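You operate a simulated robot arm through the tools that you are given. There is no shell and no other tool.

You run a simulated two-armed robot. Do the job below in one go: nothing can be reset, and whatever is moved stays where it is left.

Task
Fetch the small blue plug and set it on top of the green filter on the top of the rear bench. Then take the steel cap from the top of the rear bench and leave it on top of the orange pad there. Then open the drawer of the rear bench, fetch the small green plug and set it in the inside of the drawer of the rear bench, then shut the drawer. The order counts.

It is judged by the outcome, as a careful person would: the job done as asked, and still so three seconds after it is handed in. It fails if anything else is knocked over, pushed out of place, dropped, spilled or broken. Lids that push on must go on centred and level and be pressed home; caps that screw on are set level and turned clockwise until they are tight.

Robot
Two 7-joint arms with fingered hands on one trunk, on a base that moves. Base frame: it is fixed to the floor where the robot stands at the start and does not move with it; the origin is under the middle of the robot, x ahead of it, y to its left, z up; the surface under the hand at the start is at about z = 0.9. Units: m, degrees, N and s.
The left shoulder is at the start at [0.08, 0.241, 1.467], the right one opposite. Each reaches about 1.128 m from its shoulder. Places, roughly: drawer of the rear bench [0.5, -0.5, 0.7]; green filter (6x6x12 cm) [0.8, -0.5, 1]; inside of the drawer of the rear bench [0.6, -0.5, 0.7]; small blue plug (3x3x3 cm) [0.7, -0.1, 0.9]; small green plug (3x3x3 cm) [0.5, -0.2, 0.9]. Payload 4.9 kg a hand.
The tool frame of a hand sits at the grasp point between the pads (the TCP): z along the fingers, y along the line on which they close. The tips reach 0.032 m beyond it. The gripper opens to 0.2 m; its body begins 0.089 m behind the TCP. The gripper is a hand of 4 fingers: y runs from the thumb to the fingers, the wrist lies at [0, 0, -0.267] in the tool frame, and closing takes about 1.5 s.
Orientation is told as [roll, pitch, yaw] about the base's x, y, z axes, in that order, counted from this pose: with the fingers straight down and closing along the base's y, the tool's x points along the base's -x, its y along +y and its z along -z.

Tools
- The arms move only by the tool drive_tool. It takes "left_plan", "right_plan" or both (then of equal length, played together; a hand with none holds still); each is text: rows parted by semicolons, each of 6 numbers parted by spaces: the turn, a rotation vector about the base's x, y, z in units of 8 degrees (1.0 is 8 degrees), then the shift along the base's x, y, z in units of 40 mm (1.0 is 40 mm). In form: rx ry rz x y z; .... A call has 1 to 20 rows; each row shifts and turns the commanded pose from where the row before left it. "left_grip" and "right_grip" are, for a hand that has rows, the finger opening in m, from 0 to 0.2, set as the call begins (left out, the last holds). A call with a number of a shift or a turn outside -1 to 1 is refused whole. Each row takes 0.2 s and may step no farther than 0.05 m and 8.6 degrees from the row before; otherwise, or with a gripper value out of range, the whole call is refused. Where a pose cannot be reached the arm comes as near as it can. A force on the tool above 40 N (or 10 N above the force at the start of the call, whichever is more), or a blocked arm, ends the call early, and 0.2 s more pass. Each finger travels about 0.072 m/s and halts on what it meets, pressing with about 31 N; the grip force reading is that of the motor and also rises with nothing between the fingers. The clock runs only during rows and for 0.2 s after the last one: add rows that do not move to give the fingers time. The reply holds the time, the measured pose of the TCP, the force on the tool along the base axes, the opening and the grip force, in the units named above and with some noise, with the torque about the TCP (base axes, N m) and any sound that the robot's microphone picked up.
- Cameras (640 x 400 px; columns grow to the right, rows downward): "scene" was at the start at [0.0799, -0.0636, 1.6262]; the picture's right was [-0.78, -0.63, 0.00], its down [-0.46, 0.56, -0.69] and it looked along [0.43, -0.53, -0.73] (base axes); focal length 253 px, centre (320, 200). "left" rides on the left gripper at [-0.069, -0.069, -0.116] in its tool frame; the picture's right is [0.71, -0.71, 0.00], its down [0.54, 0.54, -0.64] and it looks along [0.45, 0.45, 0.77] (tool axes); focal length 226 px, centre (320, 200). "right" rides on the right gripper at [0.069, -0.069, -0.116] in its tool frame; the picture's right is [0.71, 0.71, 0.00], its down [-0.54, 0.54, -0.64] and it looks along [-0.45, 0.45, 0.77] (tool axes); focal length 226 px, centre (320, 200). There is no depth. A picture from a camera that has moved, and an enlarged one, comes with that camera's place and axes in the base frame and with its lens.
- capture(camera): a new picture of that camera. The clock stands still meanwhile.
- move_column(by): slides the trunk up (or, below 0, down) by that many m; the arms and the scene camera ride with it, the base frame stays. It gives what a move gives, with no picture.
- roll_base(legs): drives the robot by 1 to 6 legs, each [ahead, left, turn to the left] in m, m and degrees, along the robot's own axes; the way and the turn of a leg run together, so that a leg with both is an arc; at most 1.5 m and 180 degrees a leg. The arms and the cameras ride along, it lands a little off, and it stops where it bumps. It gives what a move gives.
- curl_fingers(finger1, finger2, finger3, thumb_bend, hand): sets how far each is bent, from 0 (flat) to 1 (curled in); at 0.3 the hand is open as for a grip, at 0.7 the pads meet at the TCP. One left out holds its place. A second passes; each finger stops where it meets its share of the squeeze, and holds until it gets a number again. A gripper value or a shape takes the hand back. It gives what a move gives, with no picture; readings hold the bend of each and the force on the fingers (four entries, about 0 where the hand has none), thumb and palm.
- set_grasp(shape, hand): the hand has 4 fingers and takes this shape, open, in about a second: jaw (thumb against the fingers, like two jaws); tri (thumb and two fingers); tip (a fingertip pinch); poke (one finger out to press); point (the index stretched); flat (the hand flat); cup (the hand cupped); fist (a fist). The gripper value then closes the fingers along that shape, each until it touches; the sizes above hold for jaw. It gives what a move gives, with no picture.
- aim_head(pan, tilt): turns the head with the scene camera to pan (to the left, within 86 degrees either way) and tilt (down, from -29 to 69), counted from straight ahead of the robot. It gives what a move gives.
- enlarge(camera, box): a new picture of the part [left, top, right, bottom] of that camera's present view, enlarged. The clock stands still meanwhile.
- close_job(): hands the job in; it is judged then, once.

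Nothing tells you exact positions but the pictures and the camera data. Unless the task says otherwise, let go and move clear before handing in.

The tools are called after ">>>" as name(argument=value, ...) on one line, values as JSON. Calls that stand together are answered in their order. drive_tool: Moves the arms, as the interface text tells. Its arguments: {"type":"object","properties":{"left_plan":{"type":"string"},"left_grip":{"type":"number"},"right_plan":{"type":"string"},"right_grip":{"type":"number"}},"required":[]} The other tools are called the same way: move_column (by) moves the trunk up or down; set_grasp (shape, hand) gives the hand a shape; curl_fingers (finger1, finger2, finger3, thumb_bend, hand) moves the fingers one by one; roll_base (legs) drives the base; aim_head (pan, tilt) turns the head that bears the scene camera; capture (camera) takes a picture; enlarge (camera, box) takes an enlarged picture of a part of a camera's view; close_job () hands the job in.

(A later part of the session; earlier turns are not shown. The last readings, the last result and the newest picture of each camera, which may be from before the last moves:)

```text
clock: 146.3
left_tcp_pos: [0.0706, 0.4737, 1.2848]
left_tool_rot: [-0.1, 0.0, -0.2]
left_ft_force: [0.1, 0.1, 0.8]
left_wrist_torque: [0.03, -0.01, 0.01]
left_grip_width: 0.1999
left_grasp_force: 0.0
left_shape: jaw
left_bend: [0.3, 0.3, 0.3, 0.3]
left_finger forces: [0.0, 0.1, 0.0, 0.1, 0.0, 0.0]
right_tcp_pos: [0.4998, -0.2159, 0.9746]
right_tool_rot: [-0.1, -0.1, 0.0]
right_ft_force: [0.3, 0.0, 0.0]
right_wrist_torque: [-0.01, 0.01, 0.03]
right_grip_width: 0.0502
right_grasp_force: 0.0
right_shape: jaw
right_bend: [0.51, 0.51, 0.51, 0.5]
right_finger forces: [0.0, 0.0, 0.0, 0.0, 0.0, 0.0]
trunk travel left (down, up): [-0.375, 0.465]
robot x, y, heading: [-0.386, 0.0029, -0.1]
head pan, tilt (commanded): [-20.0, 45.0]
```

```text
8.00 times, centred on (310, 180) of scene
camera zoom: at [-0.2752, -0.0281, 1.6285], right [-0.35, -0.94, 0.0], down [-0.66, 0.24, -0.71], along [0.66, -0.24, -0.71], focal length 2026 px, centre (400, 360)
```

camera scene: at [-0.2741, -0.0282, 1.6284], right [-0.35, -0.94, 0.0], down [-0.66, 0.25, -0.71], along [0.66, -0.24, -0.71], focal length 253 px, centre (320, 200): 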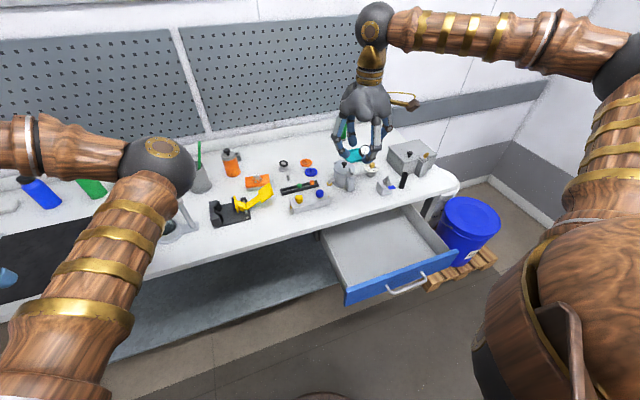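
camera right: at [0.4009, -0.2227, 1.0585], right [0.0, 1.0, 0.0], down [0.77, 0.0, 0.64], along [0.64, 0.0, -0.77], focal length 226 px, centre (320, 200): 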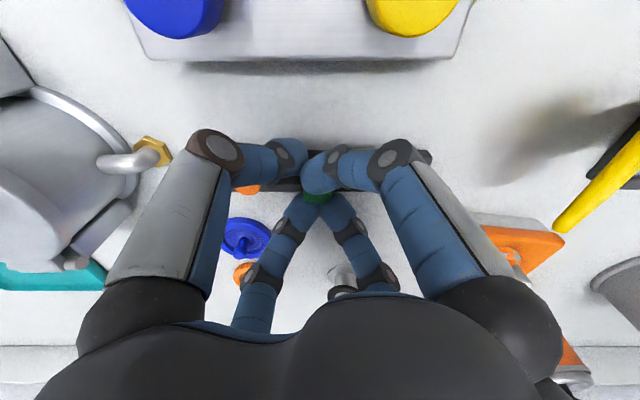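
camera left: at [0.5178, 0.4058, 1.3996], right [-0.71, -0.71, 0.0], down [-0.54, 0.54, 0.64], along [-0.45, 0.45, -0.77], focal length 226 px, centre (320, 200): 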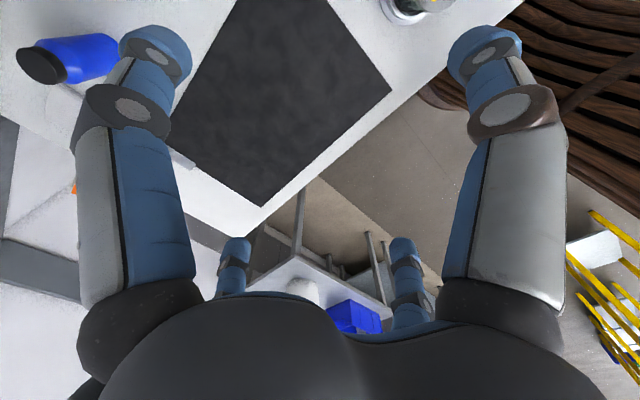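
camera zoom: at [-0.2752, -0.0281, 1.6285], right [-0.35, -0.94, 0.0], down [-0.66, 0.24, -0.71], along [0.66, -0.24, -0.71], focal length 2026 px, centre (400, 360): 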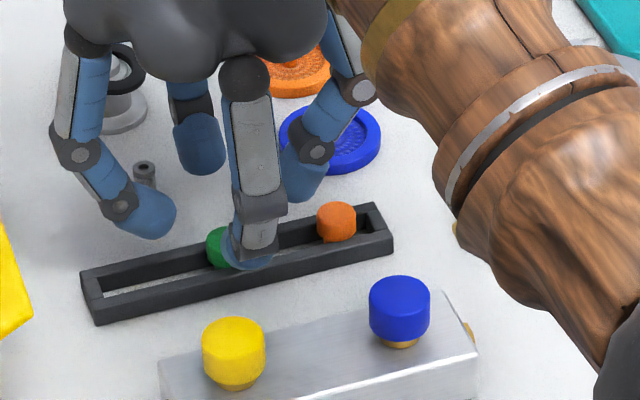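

>>> drive_tool(right_plan="0 0 -0.47 0.01 0.02 0; 0 0 0 0 0 0")

>>> curl_fingers(hand="right", finger2=0.64, thumb_bend=0.63)

>>> enlarge(camera="right", box=[250, 90, 390, 230])

>>> enlarge(camera="scene", box=[290, 160, 330, 195])

```text
clock: 146.9
left_tcp_pos: [0.071, 0.474, 1.2848]
left_tool_rot: [-0.1, 0.0, -0.2]
left_ft_force: [-0.4, -0.2, 0.1]
left_wrist_torque: [0.01, -0.02, 0.01]
left_grip_width: 0.2
left_grasp_force: 0.1
left_shape: jaw
left_bend: [0.3, 0.3, 0.3, 0.3]
left_finger forces: [0.0, 0.0, 0.1, 0.0, 0.1, 0.0]
right_tcp_pos: [0.5001, -0.216, 0.9761]
right_tool_rot: [-0.1, -0.1, -3.8]
right_ft_force: [0.2, 0.3, 0.6]
right_wrist_torque: [0.01, -0.02, 0.01]
right_grip_width: 0.0504
right_grasp_force: 0.0
right_shape: jaw
right_bend: [0.51, 0.51, 0.51, 0.5]
right_finger forces: [0.0, 0.0, 0.1, 0.0, 0.0, 0.0]
trunk travel left (down, up): [-0.375, 0.465]
robot x, y, heading: [-0.3788, 0.0026, -0.2]
head pan, tilt (commanded): [-20.0, 45.0]
```

```text
clock: 147.9
left_tcp_pos: [0.0704, 0.4752, 1.2849]
left_tool_rot: [0.0, 0.0, -0.2]
left_ft_force: [0.6, -0.8, 0.4]
left_wrist_torque: [0.03, -0.01, -0.01]
left_grip_width: 0.2
left_grasp_force: 0.1
left_shape: jaw
left_bend: [0.3, 0.3, 0.3, 0.3]
left_finger forces: [0.1, 0.0, 0.0, 0.0, 0.1, 0.1]
right_tcp_pos: [0.4998, -0.2162, 0.9758]
right_tool_rot: [-0.1, -0.1, -3.8]
right_ft_force: [0.4, -0.2, -0.4]
right_wrist_torque: [0.0, 0.01, 0.0]
right_grip_width: 0.0294
right_grasp_force: 0.1
right_shape: fingers
right_bend: [0.51, 0.64, 0.51, 0.63]
right_finger forces: [0.1, 0.0, 0.1, 0.1, 0.0, 0.0]
trunk travel left (down, up): [-0.375, 0.465]
robot x, y, heading: [-0.383, -0.0014, -0.1]
head pan, tilt (commanded): [-20.0, 45.0]
```

```text
2.86 times, centred on (320, 160) of right
camera zoom: at [0.4259, -0.2806, 1.0921], right [-0.66, 0.75, 0.0], down [0.58, 0.51, 0.64], along [0.48, 0.42, -0.77], focal length 646 px, centre (320, 314)
```

zoom: 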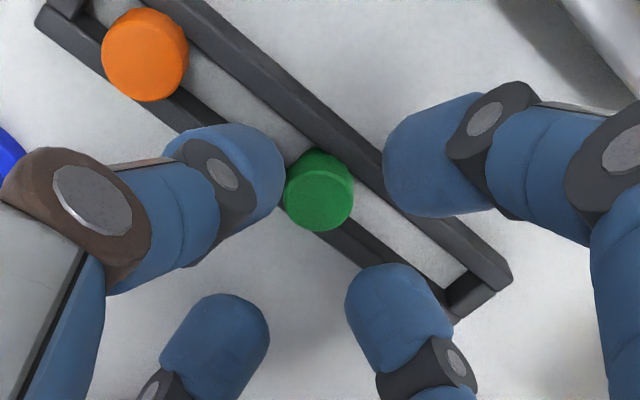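

```text
11.43 times, centred on (310, 178) of scene
camera zoom: at [-0.2753, -0.028, 1.6285], right [-0.35, -0.94, 0.0], down [-0.66, 0.24, -0.71], along [0.66, -0.24, -0.71], focal length 2894 px, centre (434, 457)
```

zoom: 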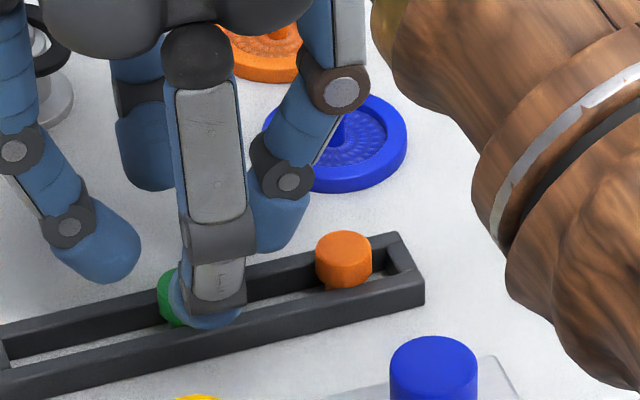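

>>> drive_tool(right_plan="0 0 0 0.03 0.02 -0.3; 0 0 0 0 0 -0.25; 0 0 0 0 0 -0.1; 0 0 0 0 0 0")

>>> enlarge(camera="right", box=[260, 110, 380, 230])

>>> enlarge(camera="scene", box=[290, 160, 330, 195])

```text
clock: 148.9
left_tcp_pos: [0.0692, 0.4747, 1.2855]
left_tool_rot: [0.0, 0.0, -0.2]
left_ft_force: [0.2, 0.0, 0.0]
left_wrist_torque: [-0.01, 0.02, 0.03]
left_grip_width: 0.1997
left_grasp_force: 0.0
left_shape: jaw
left_bend: [0.3, 0.3, 0.3, 0.3]
left_finger forces: [0.0, 0.0, 0.0, 0.0, 0.0, 0.0]
right_tcp_pos: [0.4991, -0.2129, 0.9509]
right_tool_rot: [-0.1, -0.2, -3.8]
right_ft_force: [-0.8, 4.0, 14.4]
right_wrist_torque: [0.44, -0.07, 0.03]
right_grip_width: 0.0294
right_grasp_force: 6.4
right_shape: fingers
right_bend: [0.51, 0.64, 0.51, 0.63]
right_finger forces: [0.1, 13.8, 0.1, 0.0, 0.0, 0.0]
trunk travel left (down, up): [-0.375, 0.465]
robot x, y, heading: [-0.3839, 0.0007, -0.3]
head pan, tilt (commanded): [-20.0, 45.0]
```

```text
3.33 times, centred on (320, 170) of right
camera zoom: at [0.4258, -0.2789, 1.0666], right [-0.66, 0.75, 0.0], down [0.57, 0.51, 0.64], along [0.49, 0.42, -0.76], focal length 754 px, centre (320, 300)
```

zoom: 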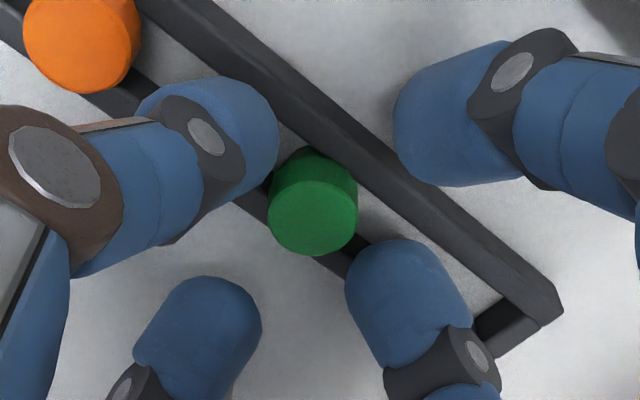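

```text
11.43 times, centred on (310, 178) of scene
camera zoom: at [-0.2771, -0.0269, 1.6289], right [-0.35, -0.94, 0.0], down [-0.66, 0.24, -0.71], along [0.66, -0.24, -0.71], focal length 2894 px, centre (434, 457)
```

zoom: 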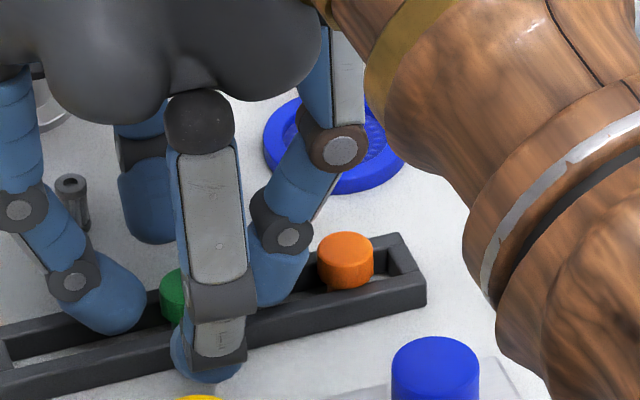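

>>> drive_tool(right_plan="0 0 0 0 -0.03 0.05; 0 0 0 0 0 0")

>>> curl_fingers(hand="right", finger2=0.67, thumb_bend=0.66)

>>> enlarge(camera="right", box=[260, 110, 380, 230])

```text
clock: 149.5
left_tcp_pos: [0.0692, 0.4746, 1.2841]
left_tool_rot: [0.0, -0.1, -0.2]
left_ft_force: [-0.1, 0.5, -0.5]
left_wrist_torque: [0.01, -0.04, 0.01]
left_grip_width: 0.1999
left_grasp_force: 0.1
left_shape: jaw
left_bend: [0.3, 0.3, 0.3, 0.3]
left_finger forces: [0.0, 0.0, 0.0, 0.0, 0.1, 0.0]
right_tcp_pos: [0.4991, -0.2139, 0.9516]
right_tool_rot: [-0.1, 0.0, -3.8]
right_ft_force: [0.6, 5.1, 11.2]
right_wrist_torque: [0.41, -0.1, 0.0]
right_grip_width: 0.0291
right_grasp_force: 5.1
right_shape: fingers
right_bend: [0.51, 0.63, 0.51, 0.63]
right_finger forces: [0.0, 10.8, 0.0, 0.0, 0.1, 0.0]
trunk travel left (down, up): [-0.375, 0.465]
robot x, y, heading: [-0.3814, -0.0002, 0.0]
head pan, tilt (commanded): [-20.0, 45.0]
```

```text
clock: 150.5
left_tcp_pos: [0.0699, 0.4731, 1.2843]
left_tool_rot: [0.0, -0.1, -0.3]
left_ft_force: [0.5, -0.5, 0.0]
left_wrist_torque: [0.02, 0.02, 0.0]
left_grip_width: 0.2
left_grasp_force: 0.0
left_shape: jaw
left_bend: [0.3, 0.3, 0.3, 0.3]
left_finger forces: [0.0, 0.0, 0.0, 0.1, 0.2, 0.1]
right_tcp_pos: [0.4996, -0.2155, 0.9502]
right_tool_rot: [-0.1, 0.0, -3.8]
right_ft_force: [-0.7, -0.3, 0.0]
right_wrist_torque: [0.0, 0.0, -0.03]
right_grip_width: 0.0253
right_grasp_force: 0.2
right_shape: fingers
right_bend: [0.51, 0.67, 0.51, 0.66]
right_finger forces: [0.0, 0.5, 0.0, 0.1, 0.5, 0.0]
trunk travel left (down, up): [-0.375, 0.465]
robot x, y, heading: [-0.3801, -0.0027, -0.1]
head pan, tilt (commanded): [-20.0, 45.0]
```

```text
3.33 times, centred on (320, 170) of right
camera zoom: at [0.4265, -0.2814, 1.0662], right [-0.66, 0.75, 0.0], down [0.58, 0.51, 0.64], along [0.48, 0.42, -0.77], focal length 754 px, centre (320, 300)
```

zoom: 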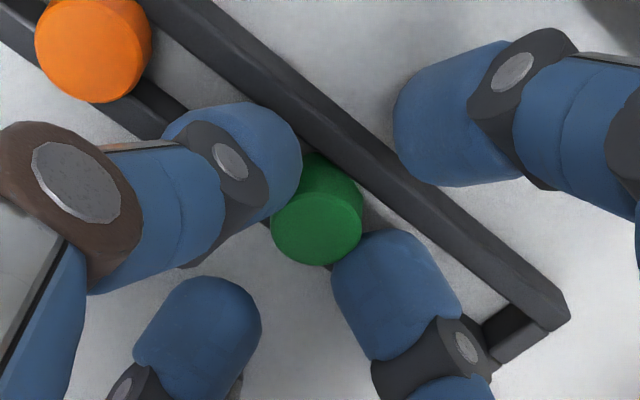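

Both tips now touch the head's sides. Lowering ~3 mm before squeezing.

>>> drive_tool(right_plan="0 0 0 0 0 -0.04; 0 0 0 0 0 -0.04; 0 0 0 0 0 0")

>>> enlarge(camera="right", box=[260, 110, 380, 230])

```text
clock: 151.3
left_tcp_pos: [0.0703, 0.4738, 1.2858]
left_tool_rot: [-0.1, 0.0, -0.2]
left_ft_force: [-0.5, 1.0, 0.5]
left_wrist_torque: [-0.05, -0.01, 0.0]
left_grip_width: 0.2002
left_grasp_force: 0.0
left_shape: jaw
left_bend: [0.3, 0.3, 0.3, 0.3]
left_finger forces: [0.1, 0.1, 0.1, 0.0, 0.0, 0.1]
right_tcp_pos: [0.5015, -0.2168, 0.9459]
right_tool_rot: [0.0, -0.1, -3.8]
right_ft_force: [-0.5, -0.7, 1.0]
right_wrist_torque: [0.0, 0.04, -0.02]
right_grip_width: 0.0251
right_grasp_force: 0.7
right_shape: fingers
right_bend: [0.51, 0.67, 0.51, 0.66]
right_finger forces: [0.0, 0.8, 0.0, 0.0, 0.6, 0.1]
trunk travel left (down, up): [-0.375, 0.465]
robot x, y, heading: [-0.3798, 0.0013, -0.4]
head pan, tilt (commanded): [-20.0, 45.0]
```

```text
3.33 times, centred on (320, 170) of right
camera zoom: at [0.427, -0.2814, 1.0632], right [-0.66, 0.75, 0.0], down [0.58, 0.51, 0.64], along [0.48, 0.42, -0.77], focal length 754 px, centre (320, 300)
```

zoom: 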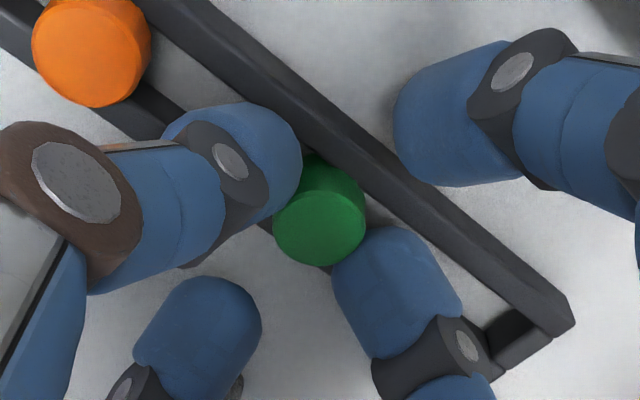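

>>> drive_tool(right_plan="0 0 0 0 0 -0.04; 0 0 0 0 0 0")

>>> curl_fingers(hand="right", finger2=0.74, thumb_bend=0.73)

>>> enlarge(camera="right", box=[260, 110, 380, 230])

>>> enlarge(camera="scene", box=[290, 160, 330, 195])

```text
clock: 151.9
left_tcp_pos: [0.0701, 0.4744, 1.2848]
left_tool_rot: [0.0, 0.0, -0.2]
left_ft_force: [0.0, 0.7, 0.4]
left_wrist_torque: [-0.01, 0.0, 0.03]
left_grip_width: 0.1998
left_grasp_force: 0.0
left_shape: jaw
left_bend: [0.3, 0.3, 0.3, 0.3]
left_finger forces: [0.0, 0.0, 0.0, 0.0, 0.1, 0.1]
right_tcp_pos: [0.5025, -0.215, 0.9453]
right_tool_rot: [0.0, 0.0, -3.8]
right_ft_force: [-1.0, 0.2, 2.4]
right_wrist_torque: [0.02, 0.0, 0.05]
right_grip_width: 0.0251
right_grasp_force: 1.0
right_shape: fingers
right_bend: [0.51, 0.67, 0.51, 0.66]
right_finger forces: [0.0, 1.9, 0.1, 0.1, 0.9, 0.1]
trunk travel left (down, up): [-0.375, 0.465]
robot x, y, heading: [-0.377, 0.0008, -0.4]
head pan, tilt (commanded): [-20.0, 45.0]
```

```text
clock: 152.9
left_tcp_pos: [0.0698, 0.4754, 1.2842]
left_tool_rot: [0.0, 0.1, -0.1]
left_ft_force: [0.7, -0.7, -0.5]
left_wrist_torque: [0.0, -0.03, 0.03]
left_grip_width: 0.1999
left_grasp_force: 0.1
left_shape: jaw
left_bend: [0.3, 0.3, 0.3, 0.3]
left_finger forces: [0.0, 0.1, 0.0, 0.0, 0.0, 0.0]
right_tcp_pos: [0.501, -0.2151, 0.9434]
right_tool_rot: [0.0, -0.1, -3.8]
right_ft_force: [-0.5, -0.2, -0.4]
right_wrist_torque: [0.03, 0.01, -0.02]
right_grip_width: 0.0236
right_grasp_force: 10.6
right_shape: fingers
right_bend: [0.51, 0.66, 0.51, 0.68]
right_finger forces: [0.0, 11.0, 0.0, 0.1, 10.4, 0.1]
trunk travel left (down, up): [-0.375, 0.465]
robot x, y, heading: [-0.3851, 0.0006, -0.0]
head pan, tilt (commanded): [-20.0, 45.0]
```

```text
3.33 times, centred on (320, 170) of right
camera zoom: at [0.4272, -0.2812, 1.0613], right [-0.66, 0.75, 0.0], down [0.58, 0.51, 0.64], along [0.48, 0.42, -0.77], focal length 754 px, centre (320, 300)
```

zoom: 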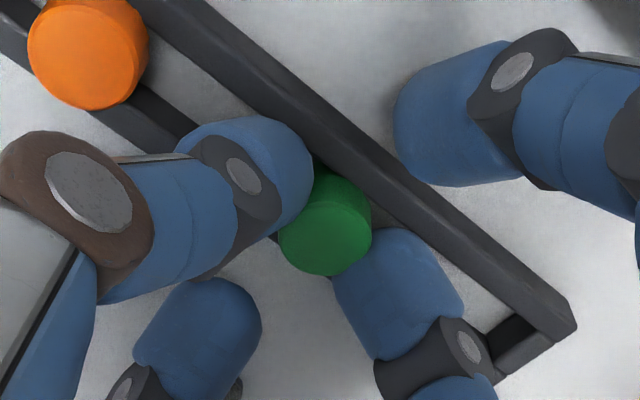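

```text
11.43 times, centred on (310, 178) of scene
camera zoom: at [-0.2754, -0.028, 1.6285], right [-0.35, -0.94, 0.0], down [-0.66, 0.24, -0.71], along [0.66, -0.24, -0.71], focal length 2894 px, centre (434, 457)
```

zoom: 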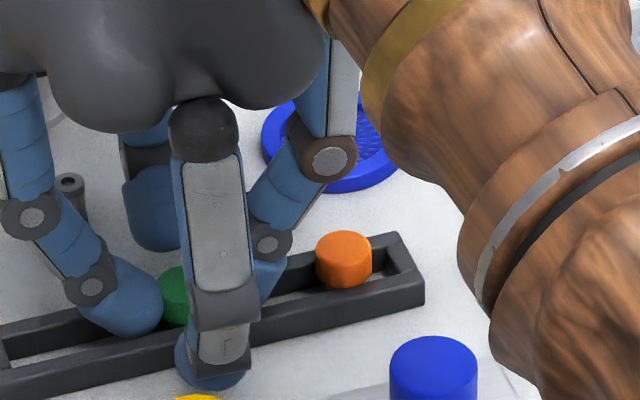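

Firm pinch (about 11 N each side) with no vertical load. Increasing the squeeze a little and test-lifting.

>>> curl_fingers(hand="right", finger2=0.8, thumb_bend=0.8)

>>> drive_tool(right_plan="0 0 0 0 0 0.1; 0 0 0 0 0 0.2; 0 0 0 0 0 0.3; 0 0 0 0 0 0.4; 0 0 0 0 0 0")

>>> enlarge(camera="right", box=[260, 110, 380, 230])

>>> enlarge(camera="scene", box=[290, 150, 330, 190])

```text
clock: 153.9
left_tcp_pos: [0.0699, 0.4745, 1.2842]
left_tool_rot: [0.0, 0.0, -0.2]
left_ft_force: [-0.2, 0.0, 0.8]
left_wrist_torque: [0.0, -0.01, -0.04]
left_grip_width: 0.1999
left_grasp_force: 0.0
left_shape: jaw
left_bend: [0.3, 0.3, 0.3, 0.3]
left_finger forces: [0.1, 0.0, 0.0, 0.0, 0.0, 0.1]
right_tcp_pos: [0.5017, -0.2157, 0.9455]
right_tool_rot: [-0.2, -0.1, -3.9]
right_ft_force: [-1.8, -1.9, 1.5]
right_wrist_torque: [0.0, 0.06, 0.06]
right_grip_width: 0.0203
right_grasp_force: 15.9
right_shape: fingers
right_bend: [0.51, 0.62, 0.51, 0.75]
right_finger forces: [0.0, 17.3, 0.1, 0.1, 14.5, 0.1]
trunk travel left (down, up): [-0.375, 0.465]
robot x, y, heading: [-0.3843, 0.0008, -0.2]
head pan, tilt (commanded): [-20.0, 45.0]
```

```text
clock: 155.1
left_tcp_pos: [0.0698, 0.4733, 1.2848]
left_tool_rot: [0.0, 0.0, -0.1]
left_ft_force: [-1.1, 0.0, -0.8]
left_wrist_torque: [0.04, 0.01, 0.01]
left_grip_width: 0.2001
left_grasp_force: 0.1
left_shape: jaw
left_bend: [0.3, 0.3, 0.3, 0.3]
left_finger forces: [0.0, 0.0, 0.1, 0.0, 0.0, 0.0]
right_tcp_pos: [0.5021, -0.2167, 0.9847]
right_tool_rot: [0.0, -0.1, -3.8]
right_ft_force: [-1.0, -0.5, -0.5]
right_wrist_torque: [0.0, 0.04, 0.03]
right_grip_width: 0.0204
right_grasp_force: 12.9
right_shape: fingers
right_bend: [0.51, 0.62, 0.51, 0.76]
right_finger forces: [0.0, 13.6, 0.0, 0.0, 13.5, 0.0]
trunk travel left (down, up): [-0.375, 0.465]
robot x, y, heading: [-0.3813, 0.0018, -0.3]
head pan, tilt (commanded): [-20.0, 45.0]
```

```text
3.33 times, centred on (320, 170) of right
camera zoom: at [0.428, -0.2818, 1.102], right [-0.66, 0.75, 0.0], down [0.58, 0.51, 0.64], along [0.48, 0.42, -0.77], focal length 754 px, centre (320, 300)
```

zoom: 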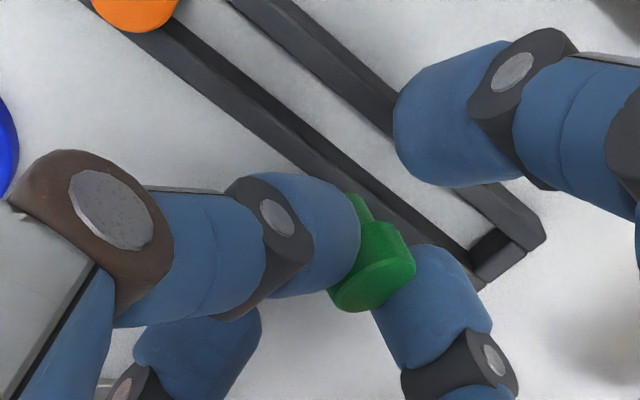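

```text
10.00 times, centred on (310, 170) of scene
camera zoom: at [-0.2751, -0.0281, 1.6285], right [-0.35, -0.94, 0.0], down [-0.66, 0.24, -0.71], along [0.66, -0.24, -0.71], focal length 2532 px, centre (420, 500)
```

zoom: 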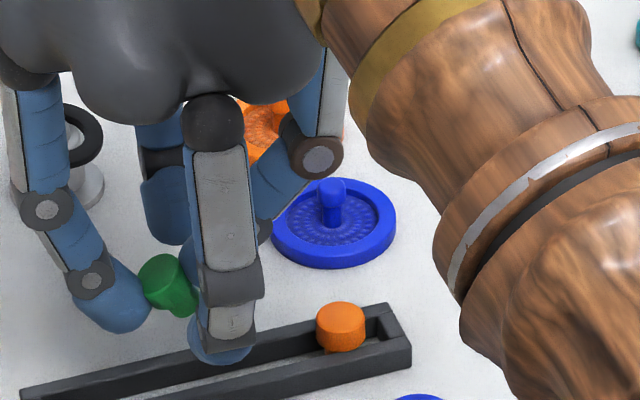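

The green plug is lifted and held firmly (tilted, but secure). Raising and carrying it over to the open drawer.

>>> drive_tool(right_plan="0 0 0 0 0 0.7; 0 0 0 0 0 0.9; 0 0 0 0 0 0.9; 0 0 0 0 0 0.4; 0 0 -0.572 -0.922 -0.648 0; 0 0 -0.572 -0.922 -0.648 0; 0 0 -0.572 -0.922 -0.648 0; 0 0 -0.572 -0.922 -0.648 0; 0 0 -0.572 -0.922 -0.648 0; 0 0 -0.572 -0.922 -0.648 0; 0 0 -0.572 -0.922 -0.648 0; 0 0 -0.572 -0.922 -0.648 0; 0 0 -0.572 -0.922 -0.648 0; 0 0 0 0 0 0")

>>> capture(camera="right")

>>> capture(camera="scene")

```text
clock: 158.1
left_tcp_pos: [0.0713, 0.4747, 1.2838]
left_tool_rot: [0.0, 0.1, -0.2]
left_ft_force: [0.2, 1.4, -0.1]
left_wrist_torque: [-0.04, 0.03, 0.02]
left_grip_width: 0.2
left_grasp_force: 0.1
left_shape: jaw
left_bend: [0.3, 0.3, 0.3, 0.3]
left_finger forces: [0.0, 0.0, 0.0, 0.0, 0.0, 0.0]
right_tcp_pos: [0.1671, -0.4489, 1.1011]
right_tool_rot: [-0.3, 0.0, -45.1]
right_ft_force: [0.3, -0.1, 0.5]
right_wrist_torque: [-0.02, 0.05, 0.03]
right_grip_width: 0.0203
right_grasp_force: 14.0
right_shape: fingers
right_bend: [0.51, 0.62, 0.51, 0.76]
right_finger forces: [0.0, 13.7, 0.0, 0.0, 13.6, 0.0]
trunk travel left (down, up): [-0.375, 0.465]
robot x, y, heading: [-0.3812, -0.0001, -0.2]
head pan, tilt (commanded): [-20.0, 45.0]
```

```text
taken
camera right: at [0.0696, -0.4504, 1.2169], right [0.0, 1.0, 0.0], down [0.77, 0.0, 0.64], along [0.64, 0.0, -0.77], focal length 226 px, centre (320, 200)
```

right: 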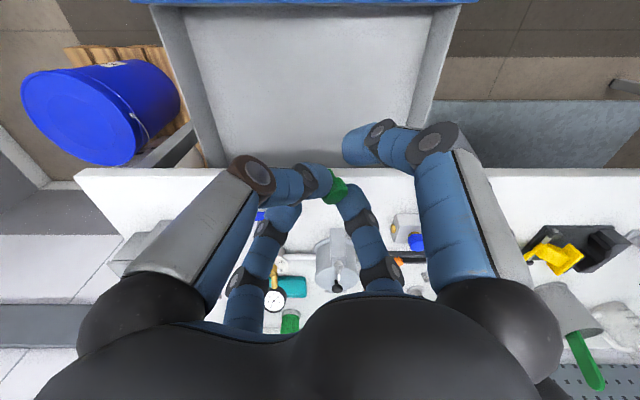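

```text
taken
camera scene: at [-0.2741, -0.0274, 1.6284], right [-0.35, -0.94, 0.0], down [-0.66, 0.24, -0.71], along [0.66, -0.24, -0.71], focal length 253 px, centre (320, 200)
```

scene: 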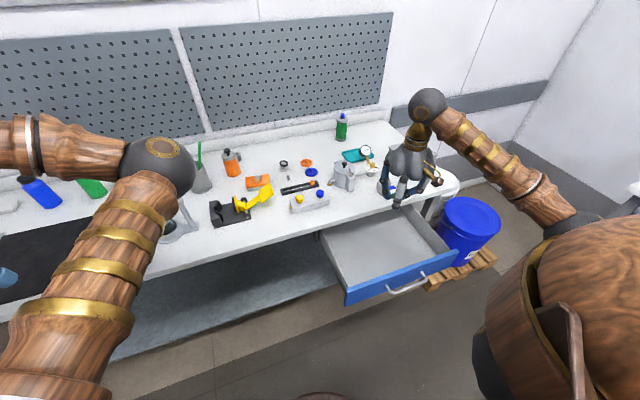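

The hand is centred over the open drawer's interior. Lowering into it.

>>> drive_tool(right_plan="0 0 0 -0.1 0 -0.9; 0 0 0 -0.05 0 -0.9; 0 0 0 0 0 -0.9; 0 0 0 0 0 -0.9; 0 0 0 0 0 -0.9; 0 0 0 0 0 -0.9; 0 0 0 0 0 -0.9; 0 0 0 0 0 -0.8; 0 0 0 0 0 0")

>>> capture(camera="right")

>>> enlarge(camera="scene", box=[310, 160, 480, 310])

```text
clock: 160.1
left_tcp_pos: [0.0702, 0.4723, 1.2859]
left_tool_rot: [0.0, 0.0, -0.3]
left_ft_force: [0.1, 0.0, -0.4]
left_wrist_torque: [0.0, -0.02, 0.0]
left_grip_width: 0.1999
left_grasp_force: 0.1
left_shape: jaw
left_bend: [0.3, 0.3, 0.3, 0.3]
left_finger forces: [0.0, 0.0, 0.0, 0.0, 0.0, 0.0]
right_tcp_pos: [0.1642, -0.4497, 0.8178]
right_tool_rot: [-0.1, -0.1, -45.1]
right_ft_force: [0.3, -0.4, -0.1]
right_wrist_torque: [0.0, 0.0, 0.02]
right_grip_width: 0.0202
right_grasp_force: 13.9
right_shape: fingers
right_bend: [0.51, 0.62, 0.51, 0.76]
right_finger forces: [0.1, 13.5, 0.1, 0.0, 13.5, 0.0]
trunk travel left (down, up): [-0.375, 0.465]
robot x, y, heading: [-0.3798, -0.0012, -0.1]
head pan, tilt (commanded): [-20.0, 45.0]
```

```text
taken
camera right: at [0.0659, -0.4499, 0.9338], right [0.0, 1.0, 0.0], down [0.77, 0.0, 0.64], along [0.64, 0.0, -0.77], focal length 226 px, centre (320, 200)
```

right: 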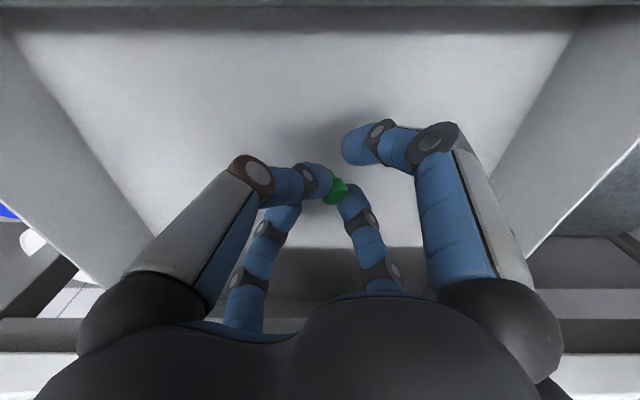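

```text
2.67 times, centred on (395, 235) of scene
camera zoom: at [-0.2758, -0.0282, 1.6286], right [-0.35, -0.94, 0.0], down [-0.66, 0.24, -0.71], along [0.66, -0.24, -0.71], focal length 675 px, centre (120, 107)
```

zoom: 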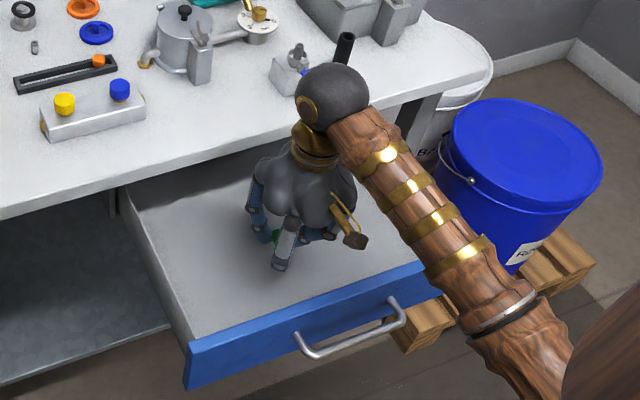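

>>> drive_tool(right_plan="0 0 0 0 0 -0.5; 0 0 0 0 0 -0.5; 0 0 0 0 0 -0.3; 0 0 0 0 0 0")

>>> capture(camera="right")

>>> enlarge(camera="right", box=[260, 130, 400, 250])

```text
clock: 161.1
left_tcp_pos: [0.0695, 0.4738, 1.2849]
left_tool_rot: [0.1, -0.1, -0.1]
left_ft_force: [-0.8, -0.2, -0.2]
left_wrist_torque: [-0.01, 0.02, -0.02]
left_grip_width: 0.2001
left_grasp_force: 0.1
left_shape: jaw
left_bend: [0.3, 0.3, 0.3, 0.3]
left_finger forces: [0.0, 0.0, 0.0, 0.0, 0.1, 0.1]
right_tcp_pos: [0.163, -0.4514, 0.7665]
right_tool_rot: [-0.1, -0.1, -45.2]
right_ft_force: [0.4, -0.4, -0.4]
right_wrist_torque: [-0.01, 0.0, 0.0]
right_grip_width: 0.0203
right_grasp_force: 13.4
right_shape: fingers
right_bend: [0.51, 0.62, 0.51, 0.76]
right_finger forces: [0.0, 13.6, 0.0, 0.0, 13.6, 0.0]
trunk travel left (down, up): [-0.375, 0.465]
robot x, y, heading: [-0.3788, 0.0027, -0.1]
head pan, tilt (commanded): [-20.0, 45.0]
```

```text
taken
camera right: at [0.0655, -0.4524, 0.8819], right [0.0, 1.0, 0.0], down [0.77, 0.0, 0.64], along [0.64, 0.0, -0.77], focal length 226 px, centre (320, 200)
```

right: 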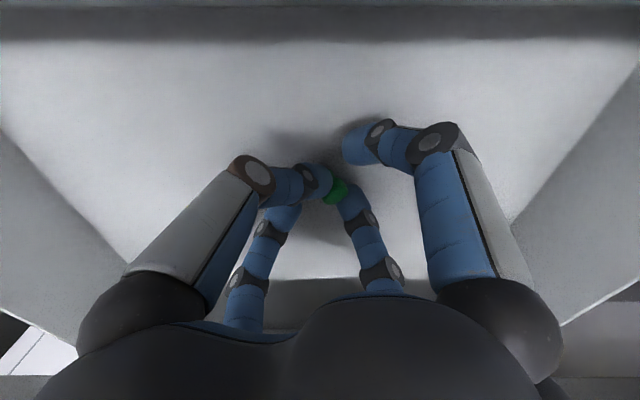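

```text
3.33 times, centred on (330, 190) of right
camera zoom: at [0.0655, -0.4524, 0.8819], right [0.0, 1.0, 0.0], down [0.77, 0.0, 0.64], along [0.64, 0.0, -0.77], focal length 754 px, centre (287, 233)
```

zoom: 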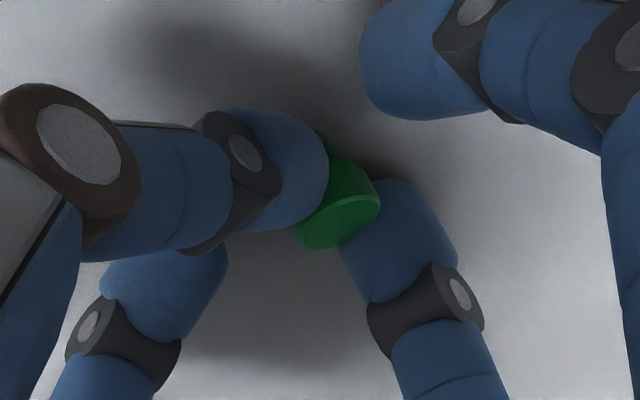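

Close to the drawer floor. Lowering in small steps until contact.

>>> drive_tool(right_plan="0 0 0 0 0 -0.1; 0 0 0 0 0 -0.1; 0 0 0 0 0 0")

>>> drive_tool(right_plan="0 0 0 0 0 -0.1; 0 0 0 0 0 0")

>>> drive_tool(right_plan="0 0 0 0 0 -0.08; 0 0 0 0 0 0")

```text
clock: 162.0
left_tcp_pos: [0.0684, 0.4746, 1.2851]
left_tool_rot: [-0.1, -0.1, -0.2]
left_ft_force: [0.2, -0.3, -0.8]
left_wrist_torque: [0.03, 0.03, -0.01]
left_grip_width: 0.1997
left_grasp_force: 0.2
left_shape: jaw
left_bend: [0.3, 0.3, 0.3, 0.3]
left_finger forces: [0.0, 0.0, 0.0, 0.0, 0.0, 0.0]
right_tcp_pos: [0.1644, -0.4505, 0.7636]
right_tool_rot: [0.2, -0.5, -45.1]
right_ft_force: [-0.6, 2.0, 28.2]
right_wrist_torque: [0.56, -0.48, 0.03]
right_grip_width: 0.0206
right_grasp_force: 31.1
right_shape: fingers
right_bend: [0.51, 0.61, 0.51, 0.77]
right_finger forces: [0.0, 40.4, 0.0, 0.0, 21.0, 0.1]
trunk travel left (down, up): [-0.375, 0.465]
robot x, y, heading: [-0.3797, -0.0016, 0.0]
head pan, tilt (commanded): [-20.0, 45.0]
stopped in row 3 (right hand): the force on the tool passed its limit at 42 N (the readings are from after the stop); the commanded pose is now the measured one
```

```text
clock: 162.4
left_tcp_pos: [0.0678, 0.4742, 1.2857]
left_tool_rot: [0.0, -0.1, -0.1]
left_ft_force: [-0.8, 0.1, -0.3]
left_wrist_torque: [0.02, 0.03, 0.03]
left_grip_width: 0.1996
left_grasp_force: 0.0
left_shape: jaw
left_bend: [0.3, 0.3, 0.3, 0.3]
left_finger forces: [0.0, 0.0, 0.0, 0.0, 0.0, 0.0]
right_tcp_pos: [0.1659, -0.4516, 0.7621]
right_tool_rot: [0.3, -0.7, -44.9]
right_ft_force: [-1.5, 2.4, 30.1]
right_wrist_torque: [0.7, -0.59, 0.08]
right_grip_width: 0.0206
right_grasp_force: 33.3
right_shape: fingers
right_bend: [0.51, 0.61, 0.51, 0.77]
right_finger forces: [0.1, 45.9, 0.0, 0.0, 20.7, 0.0]
trunk travel left (down, up): [-0.375, 0.465]
robot x, y, heading: [-0.3811, 0.0023, -0.2]
head pan, tilt (commanded): [-20.0, 45.0]
stopped in row 1 (right hand): the force on the tool passed its limit at 43 N (the readings are from after the stop); the commanded pose is now the measured one
```

```text
clock: 162.8
left_tcp_pos: [0.0692, 0.4751, 1.2852]
left_tool_rot: [-0.1, -0.1, -0.2]
left_ft_force: [0.1, -0.5, 0.4]
left_wrist_torque: [0.02, 0.02, -0.04]
left_grip_width: 0.2
left_grasp_force: 0.0
left_shape: jaw
left_bend: [0.3, 0.3, 0.3, 0.3]
left_finger forces: [0.1, 0.1, 0.0, 0.0, 0.0, 0.1]
right_tcp_pos: [0.1672, -0.4522, 0.7622]
right_tool_rot: [0.4, -1.0, -44.8]
right_ft_force: [-0.5, 3.0, 34.4]
right_wrist_torque: [0.84, -0.61, 0.04]
right_grip_width: 0.0203
right_grasp_force: 33.8
right_shape: fingers
right_bend: [0.51, 0.62, 0.51, 0.77]
right_finger forces: [0.1, 47.7, 0.1, 0.1, 20.8, 0.0]
trunk travel left (down, up): [-0.375, 0.465]
robot x, y, heading: [-0.3776, 0.0026, -0.0]
head pan, tilt (commanded): [-20.0, 45.0]
stopped in row 2 (right hand): the force on the tool passed its limit at 43 N (the readings are from after the stop); the commanded pose is now the measured one
```

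Finger 2's tip is on the drawer floor (z≈0.722). Easing up a few mm and levelling before releasing.

>>> drive_tool(right_plan="-0.05 0.12 0 -0.03 0.03 0.1; 0 0 0 0 0 0")

>>> enlarge(camera="right", box=[270, 140, 390, 240])

>>> enlarge(camera="scene", box=[360, 210, 410, 260])

```text
clock: 163.4
left_tcp_pos: [0.0699, 0.4749, 1.2841]
left_tool_rot: [-0.1, -0.1, -0.2]
left_ft_force: [-1.1, -0.2, -0.2]
left_wrist_torque: [-0.03, 0.01, 0.01]
left_grip_width: 0.2002
left_grasp_force: 0.0
left_shape: jaw
left_bend: [0.3, 0.3, 0.3, 0.3]
left_finger forces: [0.1, 0.0, 0.0, 0.0, 0.1, 0.0]
right_tcp_pos: [0.1671, -0.4506, 0.7626]
right_tool_rot: [-0.6, -0.4, -44.9]
right_ft_force: [0.7, 1.8, 9.7]
right_wrist_torque: [0.22, -0.27, 0.0]
right_grip_width: 0.0204
right_grasp_force: 20.4
right_shape: fingers
right_bend: [0.51, 0.62, 0.51, 0.77]
right_finger forces: [0.1, 25.3, 0.0, 0.0, 14.7, 0.1]
trunk travel left (down, up): [-0.375, 0.465]
robot x, y, heading: [-0.3813, 0.0024, -0.1]
head pan, tilt (commanded): [-20.0, 45.0]
```

```text
4.00 times, centred on (330, 190) of right
camera zoom: at [0.0692, -0.4508, 0.8797], right [0.0, 1.0, -0.01], down [0.77, 0.01, 0.64], along [0.64, -0.01, -0.77], focal length 904 px, centre (280, 240)
```

zoom: 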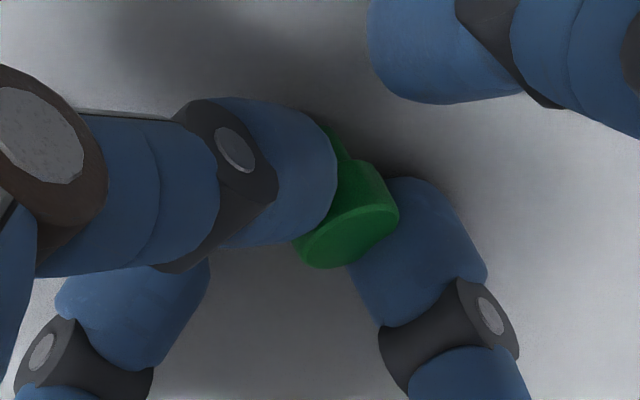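

```text
8.00 times, centred on (385, 235) of scene
camera zoom: at [-0.2766, -0.0273, 1.6285], right [-0.35, -0.94, 0.0], down [-0.66, 0.24, -0.71], along [0.66, -0.24, -0.71], focal length 2026 px, centre (-200, -80)
```

zoom: 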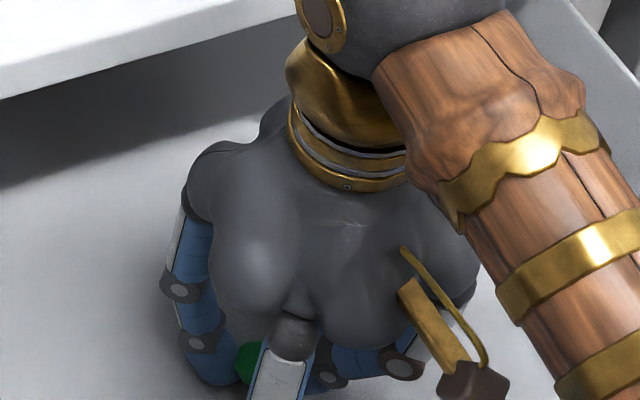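

>>> drive_tool(right_plan="0.05 0.05 0 0 0 0.07; 0 0 0 0 0 0")

>>> drive_tool(right_plan="0 0 0 0 0 0; 0 0 0 0 0 0; 0 0 0 0 0 0; 0 0 0 0 0 0; 0 0 0 0 0 0", right_grip=0.06)

>>> enlarge(camera="right", box=[240, 110, 410, 240])

```text
clock: 164.0
left_tcp_pos: [0.0705, 0.4744, 1.2841]
left_tool_rot: [0.0, 0.0, -0.2]
left_ft_force: [-0.3, -0.2, -0.4]
left_wrist_torque: [-0.02, -0.03, 0.02]
left_grip_width: 0.2002
left_grasp_force: 0.1
left_shape: jaw
left_bend: [0.3, 0.3, 0.3, 0.3]
left_finger forces: [0.0, 0.0, 0.0, 0.1, 0.0, 0.2]
right_tcp_pos: [0.1661, -0.4499, 0.7656]
right_tool_rot: [-0.6, 0.2, -45.1]
right_ft_force: [-0.6, 0.2, 0.2]
right_wrist_torque: [-0.02, 0.0, 0.01]
right_grip_width: 0.0205
right_grasp_force: 12.7
right_shape: fingers
right_bend: [0.51, 0.61, 0.51, 0.77]
right_finger forces: [0.0, 12.6, 0.0, 0.0, 12.7, 0.0]
trunk travel left (down, up): [-0.375, 0.465]
robot x, y, heading: [-0.3772, 0.0034, -0.3]
head pan, tilt (commanded): [-20.0, 45.0]
```

```text
clock: 165.2
left_tcp_pos: [0.0705, 0.4744, 1.2847]
left_tool_rot: [0.0, 0.1, -0.2]
left_ft_force: [0.4, -0.6, 0.5]
left_wrist_torque: [0.0, 0.0, 0.0]
left_grip_width: 0.2
left_grasp_force: 0.1
left_shape: jaw
left_bend: [0.3, 0.3, 0.3, 0.3]
left_finger forces: [0.0, 0.0, 0.0, 0.0, 0.0, 0.0]
right_tcp_pos: [0.1658, -0.4508, 0.7651]
right_tool_rot: [-0.5, 0.2, -45.0]
right_ft_force: [-0.5, -1.2, 0.0]
right_wrist_torque: [-0.03, 0.0, 0.0]
right_grip_width: 0.0597
right_grasp_force: 0.1
right_shape: jaw
right_bend: [0.48, 0.48, 0.48, 0.47]
right_finger forces: [0.0, 0.1, 0.0, 0.0, 0.0, 0.0]
trunk travel left (down, up): [-0.375, 0.465]
robot x, y, heading: [-0.3831, 0.0015, -0.1]
head pan, tilt (commanded): [-20.0, 45.0]
```

```text
3.08 times, centred on (325, 175) of right
camera zoom: at [0.0701, -0.4522, 0.8828], right [0.0, 1.0, 0.0], down [0.77, 0.0, 0.63], along [0.63, 0.0, -0.77], focal length 696 px, centre (305, 277)
```

zoom: 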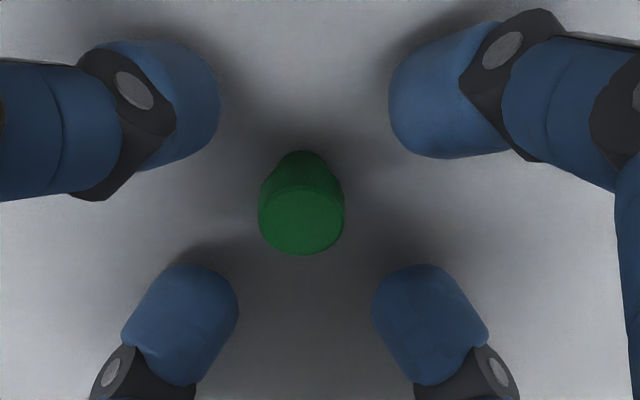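

The green plug stands upright in the drawer. Raising the hand straight up out of the drawer.

>>> drive_tool(right_plan="0 0 0 0 0 0.5; 0 0 0 0 0 0.8; 0 0 0 0 0 1; 0 0 0 0 0 1; 0 0 0 0 0 1; 0 0 0 0 0 1; 0 0 0 0 0 1; 0 0 0 0 0 1; 0 0 0 0 0 1; 0 0 0 0 0 1; 0 0 0 0 0 0")

>>> capture(camera="right")

>>> capture(camera="scene")

```text
clock: 167.6
left_tcp_pos: [0.0705, 0.4728, 1.2841]
left_tool_rot: [0.0, 0.0, -0.2]
left_ft_force: [-0.2, -0.7, 0.5]
left_wrist_torque: [-0.04, 0.0, 0.02]
left_grip_width: 0.2
left_grasp_force: 0.0
left_shape: jaw
left_bend: [0.3, 0.3, 0.3, 0.3]
left_finger forces: [0.0, 0.0, 0.0, 0.0, 0.0, 0.1]
right_tcp_pos: [0.1687, -0.4517, 1.1365]
right_tool_rot: [-0.5, 0.3, -45.0]
right_ft_force: [-1.0, -0.5, -0.3]
right_wrist_torque: [0.01, -0.02, -0.03]
right_grip_width: 0.0595
right_grasp_force: 0.0
right_shape: jaw
right_bend: [0.48, 0.48, 0.48, 0.47]
right_finger forces: [0.0, 0.1, 0.0, 0.0, 0.0, 0.0]
trunk travel left (down, up): [-0.375, 0.465]
robot x, y, heading: [-0.381, -0.0006, -0.2]
head pan, tilt (commanded): [-20.0, 45.0]
```

```text
taken
camera right: at [0.072, -0.4526, 1.2542], right [0.0, 1.0, 0.0], down [0.77, 0.0, 0.63], along [0.63, 0.0, -0.77], focal length 226 px, centre (320, 200)
```

right: 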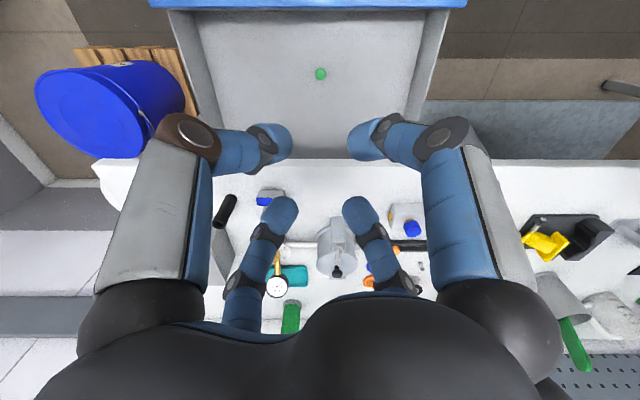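

```text
taken
camera scene: at [-0.2748, -0.0283, 1.6285], right [-0.35, -0.94, 0.0], down [-0.66, 0.24, -0.71], along [0.66, -0.24, -0.71], focal length 253 px, centre (320, 200)
```

scene: 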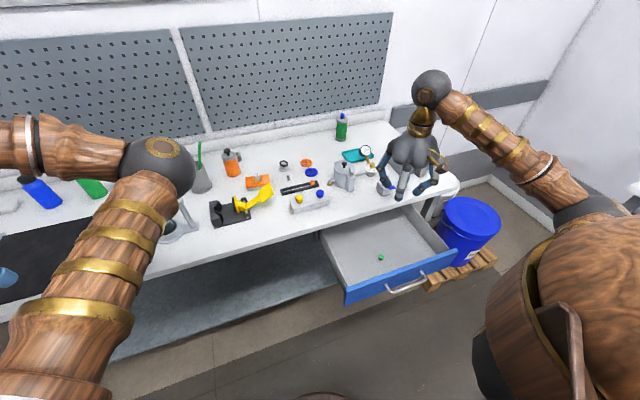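

The plug stands in the drawer. Now I'll back the base off again and point the hand forward to push the drawer shut.

>>> roll_base(legs=[[-0.25, 0, 0]])

>>> drive_tool(right_plan="0 0 0.94 0.1 0 0; 0 0 0.94 0.1 0 0; 0 0 0.94 0.1 0 0; 0 0 0.94 0.1 0 0; 0 0 0.94 0.1 0 0; 0 0 0.93 0.1 0 0; 0 -0.9375 0 0 0 0; 0 -0.9375 0 0 0 0; 0 -0.9375 0 0 0 0; 0 -0.9375 0 0 0 0; 0 -0.9375 0 0 0 -0.2; 0 -0.9375 0 0 0 -0.3; 0 -0.9375 0 0 0 -0.3; 0 -0.9375 0 0 0 -0.3; 0 -0.9375 0 0 0 -0.3; 0 -0.9375 0 0 0 -0.4; 0 -0.9375 0 0 0 -0.5; 0 -0.9375 0 0 0 -0.5", right_grip=0.07)

>>> aim_head(pan=-35, tilt=45)

>>> capture(camera="scene")

```text
clock: 169.4
left_tcp_pos: [-0.1709, 0.4736, 1.284]
left_tool_rot: [0.0, 0.1, -0.5]
left_ft_force: [0.3, -0.2, 0.3]
left_wrist_torque: [-0.02, -0.01, 0.02]
left_grip_width: 0.1999
left_grasp_force: 0.0
left_shape: jaw
left_bend: [0.3, 0.3, 0.3, 0.3]
left_finger forces: [0.0, 0.0, 0.1, 0.0, 0.0, 0.0]
right_tcp_pos: [-0.0789, -0.4531, 1.1357]
right_tool_rot: [-0.7, 0.2, -45.3]
right_ft_force: [0.4, -0.2, 0.8]
right_wrist_torque: [-0.03, -0.02, 0.03]
right_grip_width: 0.0596
right_grasp_force: 0.1
right_shape: jaw
right_bend: [0.48, 0.48, 0.48, 0.47]
right_finger forces: [0.1, 0.0, 0.0, 0.0, 0.0, 0.0]
trunk travel left (down, up): [-0.375, 0.465]
robot x, y, heading: [-0.6261, 0.0036, -0.5]
head pan, tilt (commanded): [-20.0, 45.0]
```

```text
clock: 173.2
left_tcp_pos: [-0.1727, 0.4752, 1.2861]
left_tool_rot: [-0.2, 0.0, -0.5]
left_ft_force: [-1.5, 0.7, -1.1]
left_wrist_torque: [-0.03, 0.0, 0.0]
left_grip_width: 0.1999
left_grasp_force: 0.1
left_shape: jaw
left_bend: [0.3, 0.3, 0.3, 0.3]
left_finger forces: [0.1, 0.0, 0.0, 0.0, 0.0, 0.0]
right_tcp_pos: [-0.0562, -0.4534, 1.0261]
right_tool_rot: [60.5, -89.8, -61.2]
right_ft_force: [-0.9, 0.2, 0.3]
right_wrist_torque: [-0.01, -0.03, -0.01]
right_grip_width: 0.0699
right_grasp_force: 0.0
right_shape: jaw
right_bend: [0.45, 0.45, 0.45, 0.44]
right_finger forces: [0.0, 0.1, 0.1, 0.0, 0.0, 0.0]
trunk travel left (down, up): [-0.375, 0.465]
robot x, y, heading: [-0.6269, -0.0008, -0.7]
head pan, tilt (commanded): [-20.0, 45.0]
```

```text
clock: 174.0
left_tcp_pos: [-0.1724, 0.4722, 1.2841]
left_tool_rot: [0.0, 0.0, -0.5]
left_ft_force: [0.9, -0.8, -0.5]
left_wrist_torque: [-0.01, 0.03, -0.01]
left_grip_width: 0.1998
left_grasp_force: 0.1
left_shape: jaw
left_bend: [0.3, 0.3, 0.3, 0.3]
left_finger forces: [0.1, 0.1, 0.0, 0.0, 0.0, 0.0]
right_tcp_pos: [-0.0563, -0.4554, 1.0254]
right_tool_rot: [38.1, -89.7, -38.7]
right_ft_force: [0.4, 0.2, 0.3]
right_wrist_torque: [0.0, -0.01, -0.01]
right_grip_width: 0.0701
right_grasp_force: 0.0
right_shape: jaw
right_bend: [0.45, 0.45, 0.45, 0.44]
right_finger forces: [0.1, 0.1, 0.1, 0.0, 0.0, 0.0]
trunk travel left (down, up): [-0.375, 0.465]
robot x, y, heading: [-0.6224, 0.0022, -0.5]
head pan, tilt (commanded): [-35.0, 45.0]
```

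```text
taken
camera scene: at [-0.5303, -0.0463, 1.6285], right [-0.58, -0.81, 0.0], down [-0.58, 0.41, -0.71], along [0.58, -0.41, -0.71], focal length 253 px, centre (320, 200)
```

scene: 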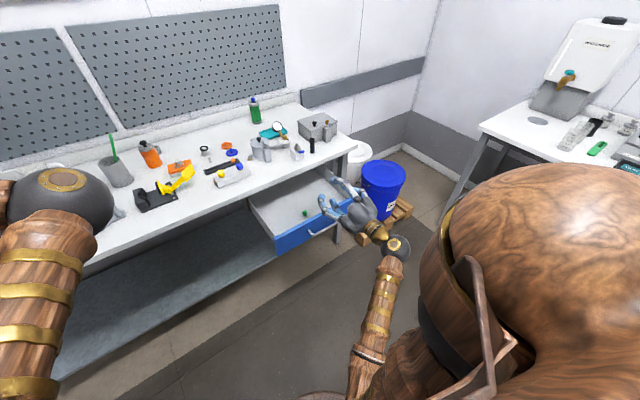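

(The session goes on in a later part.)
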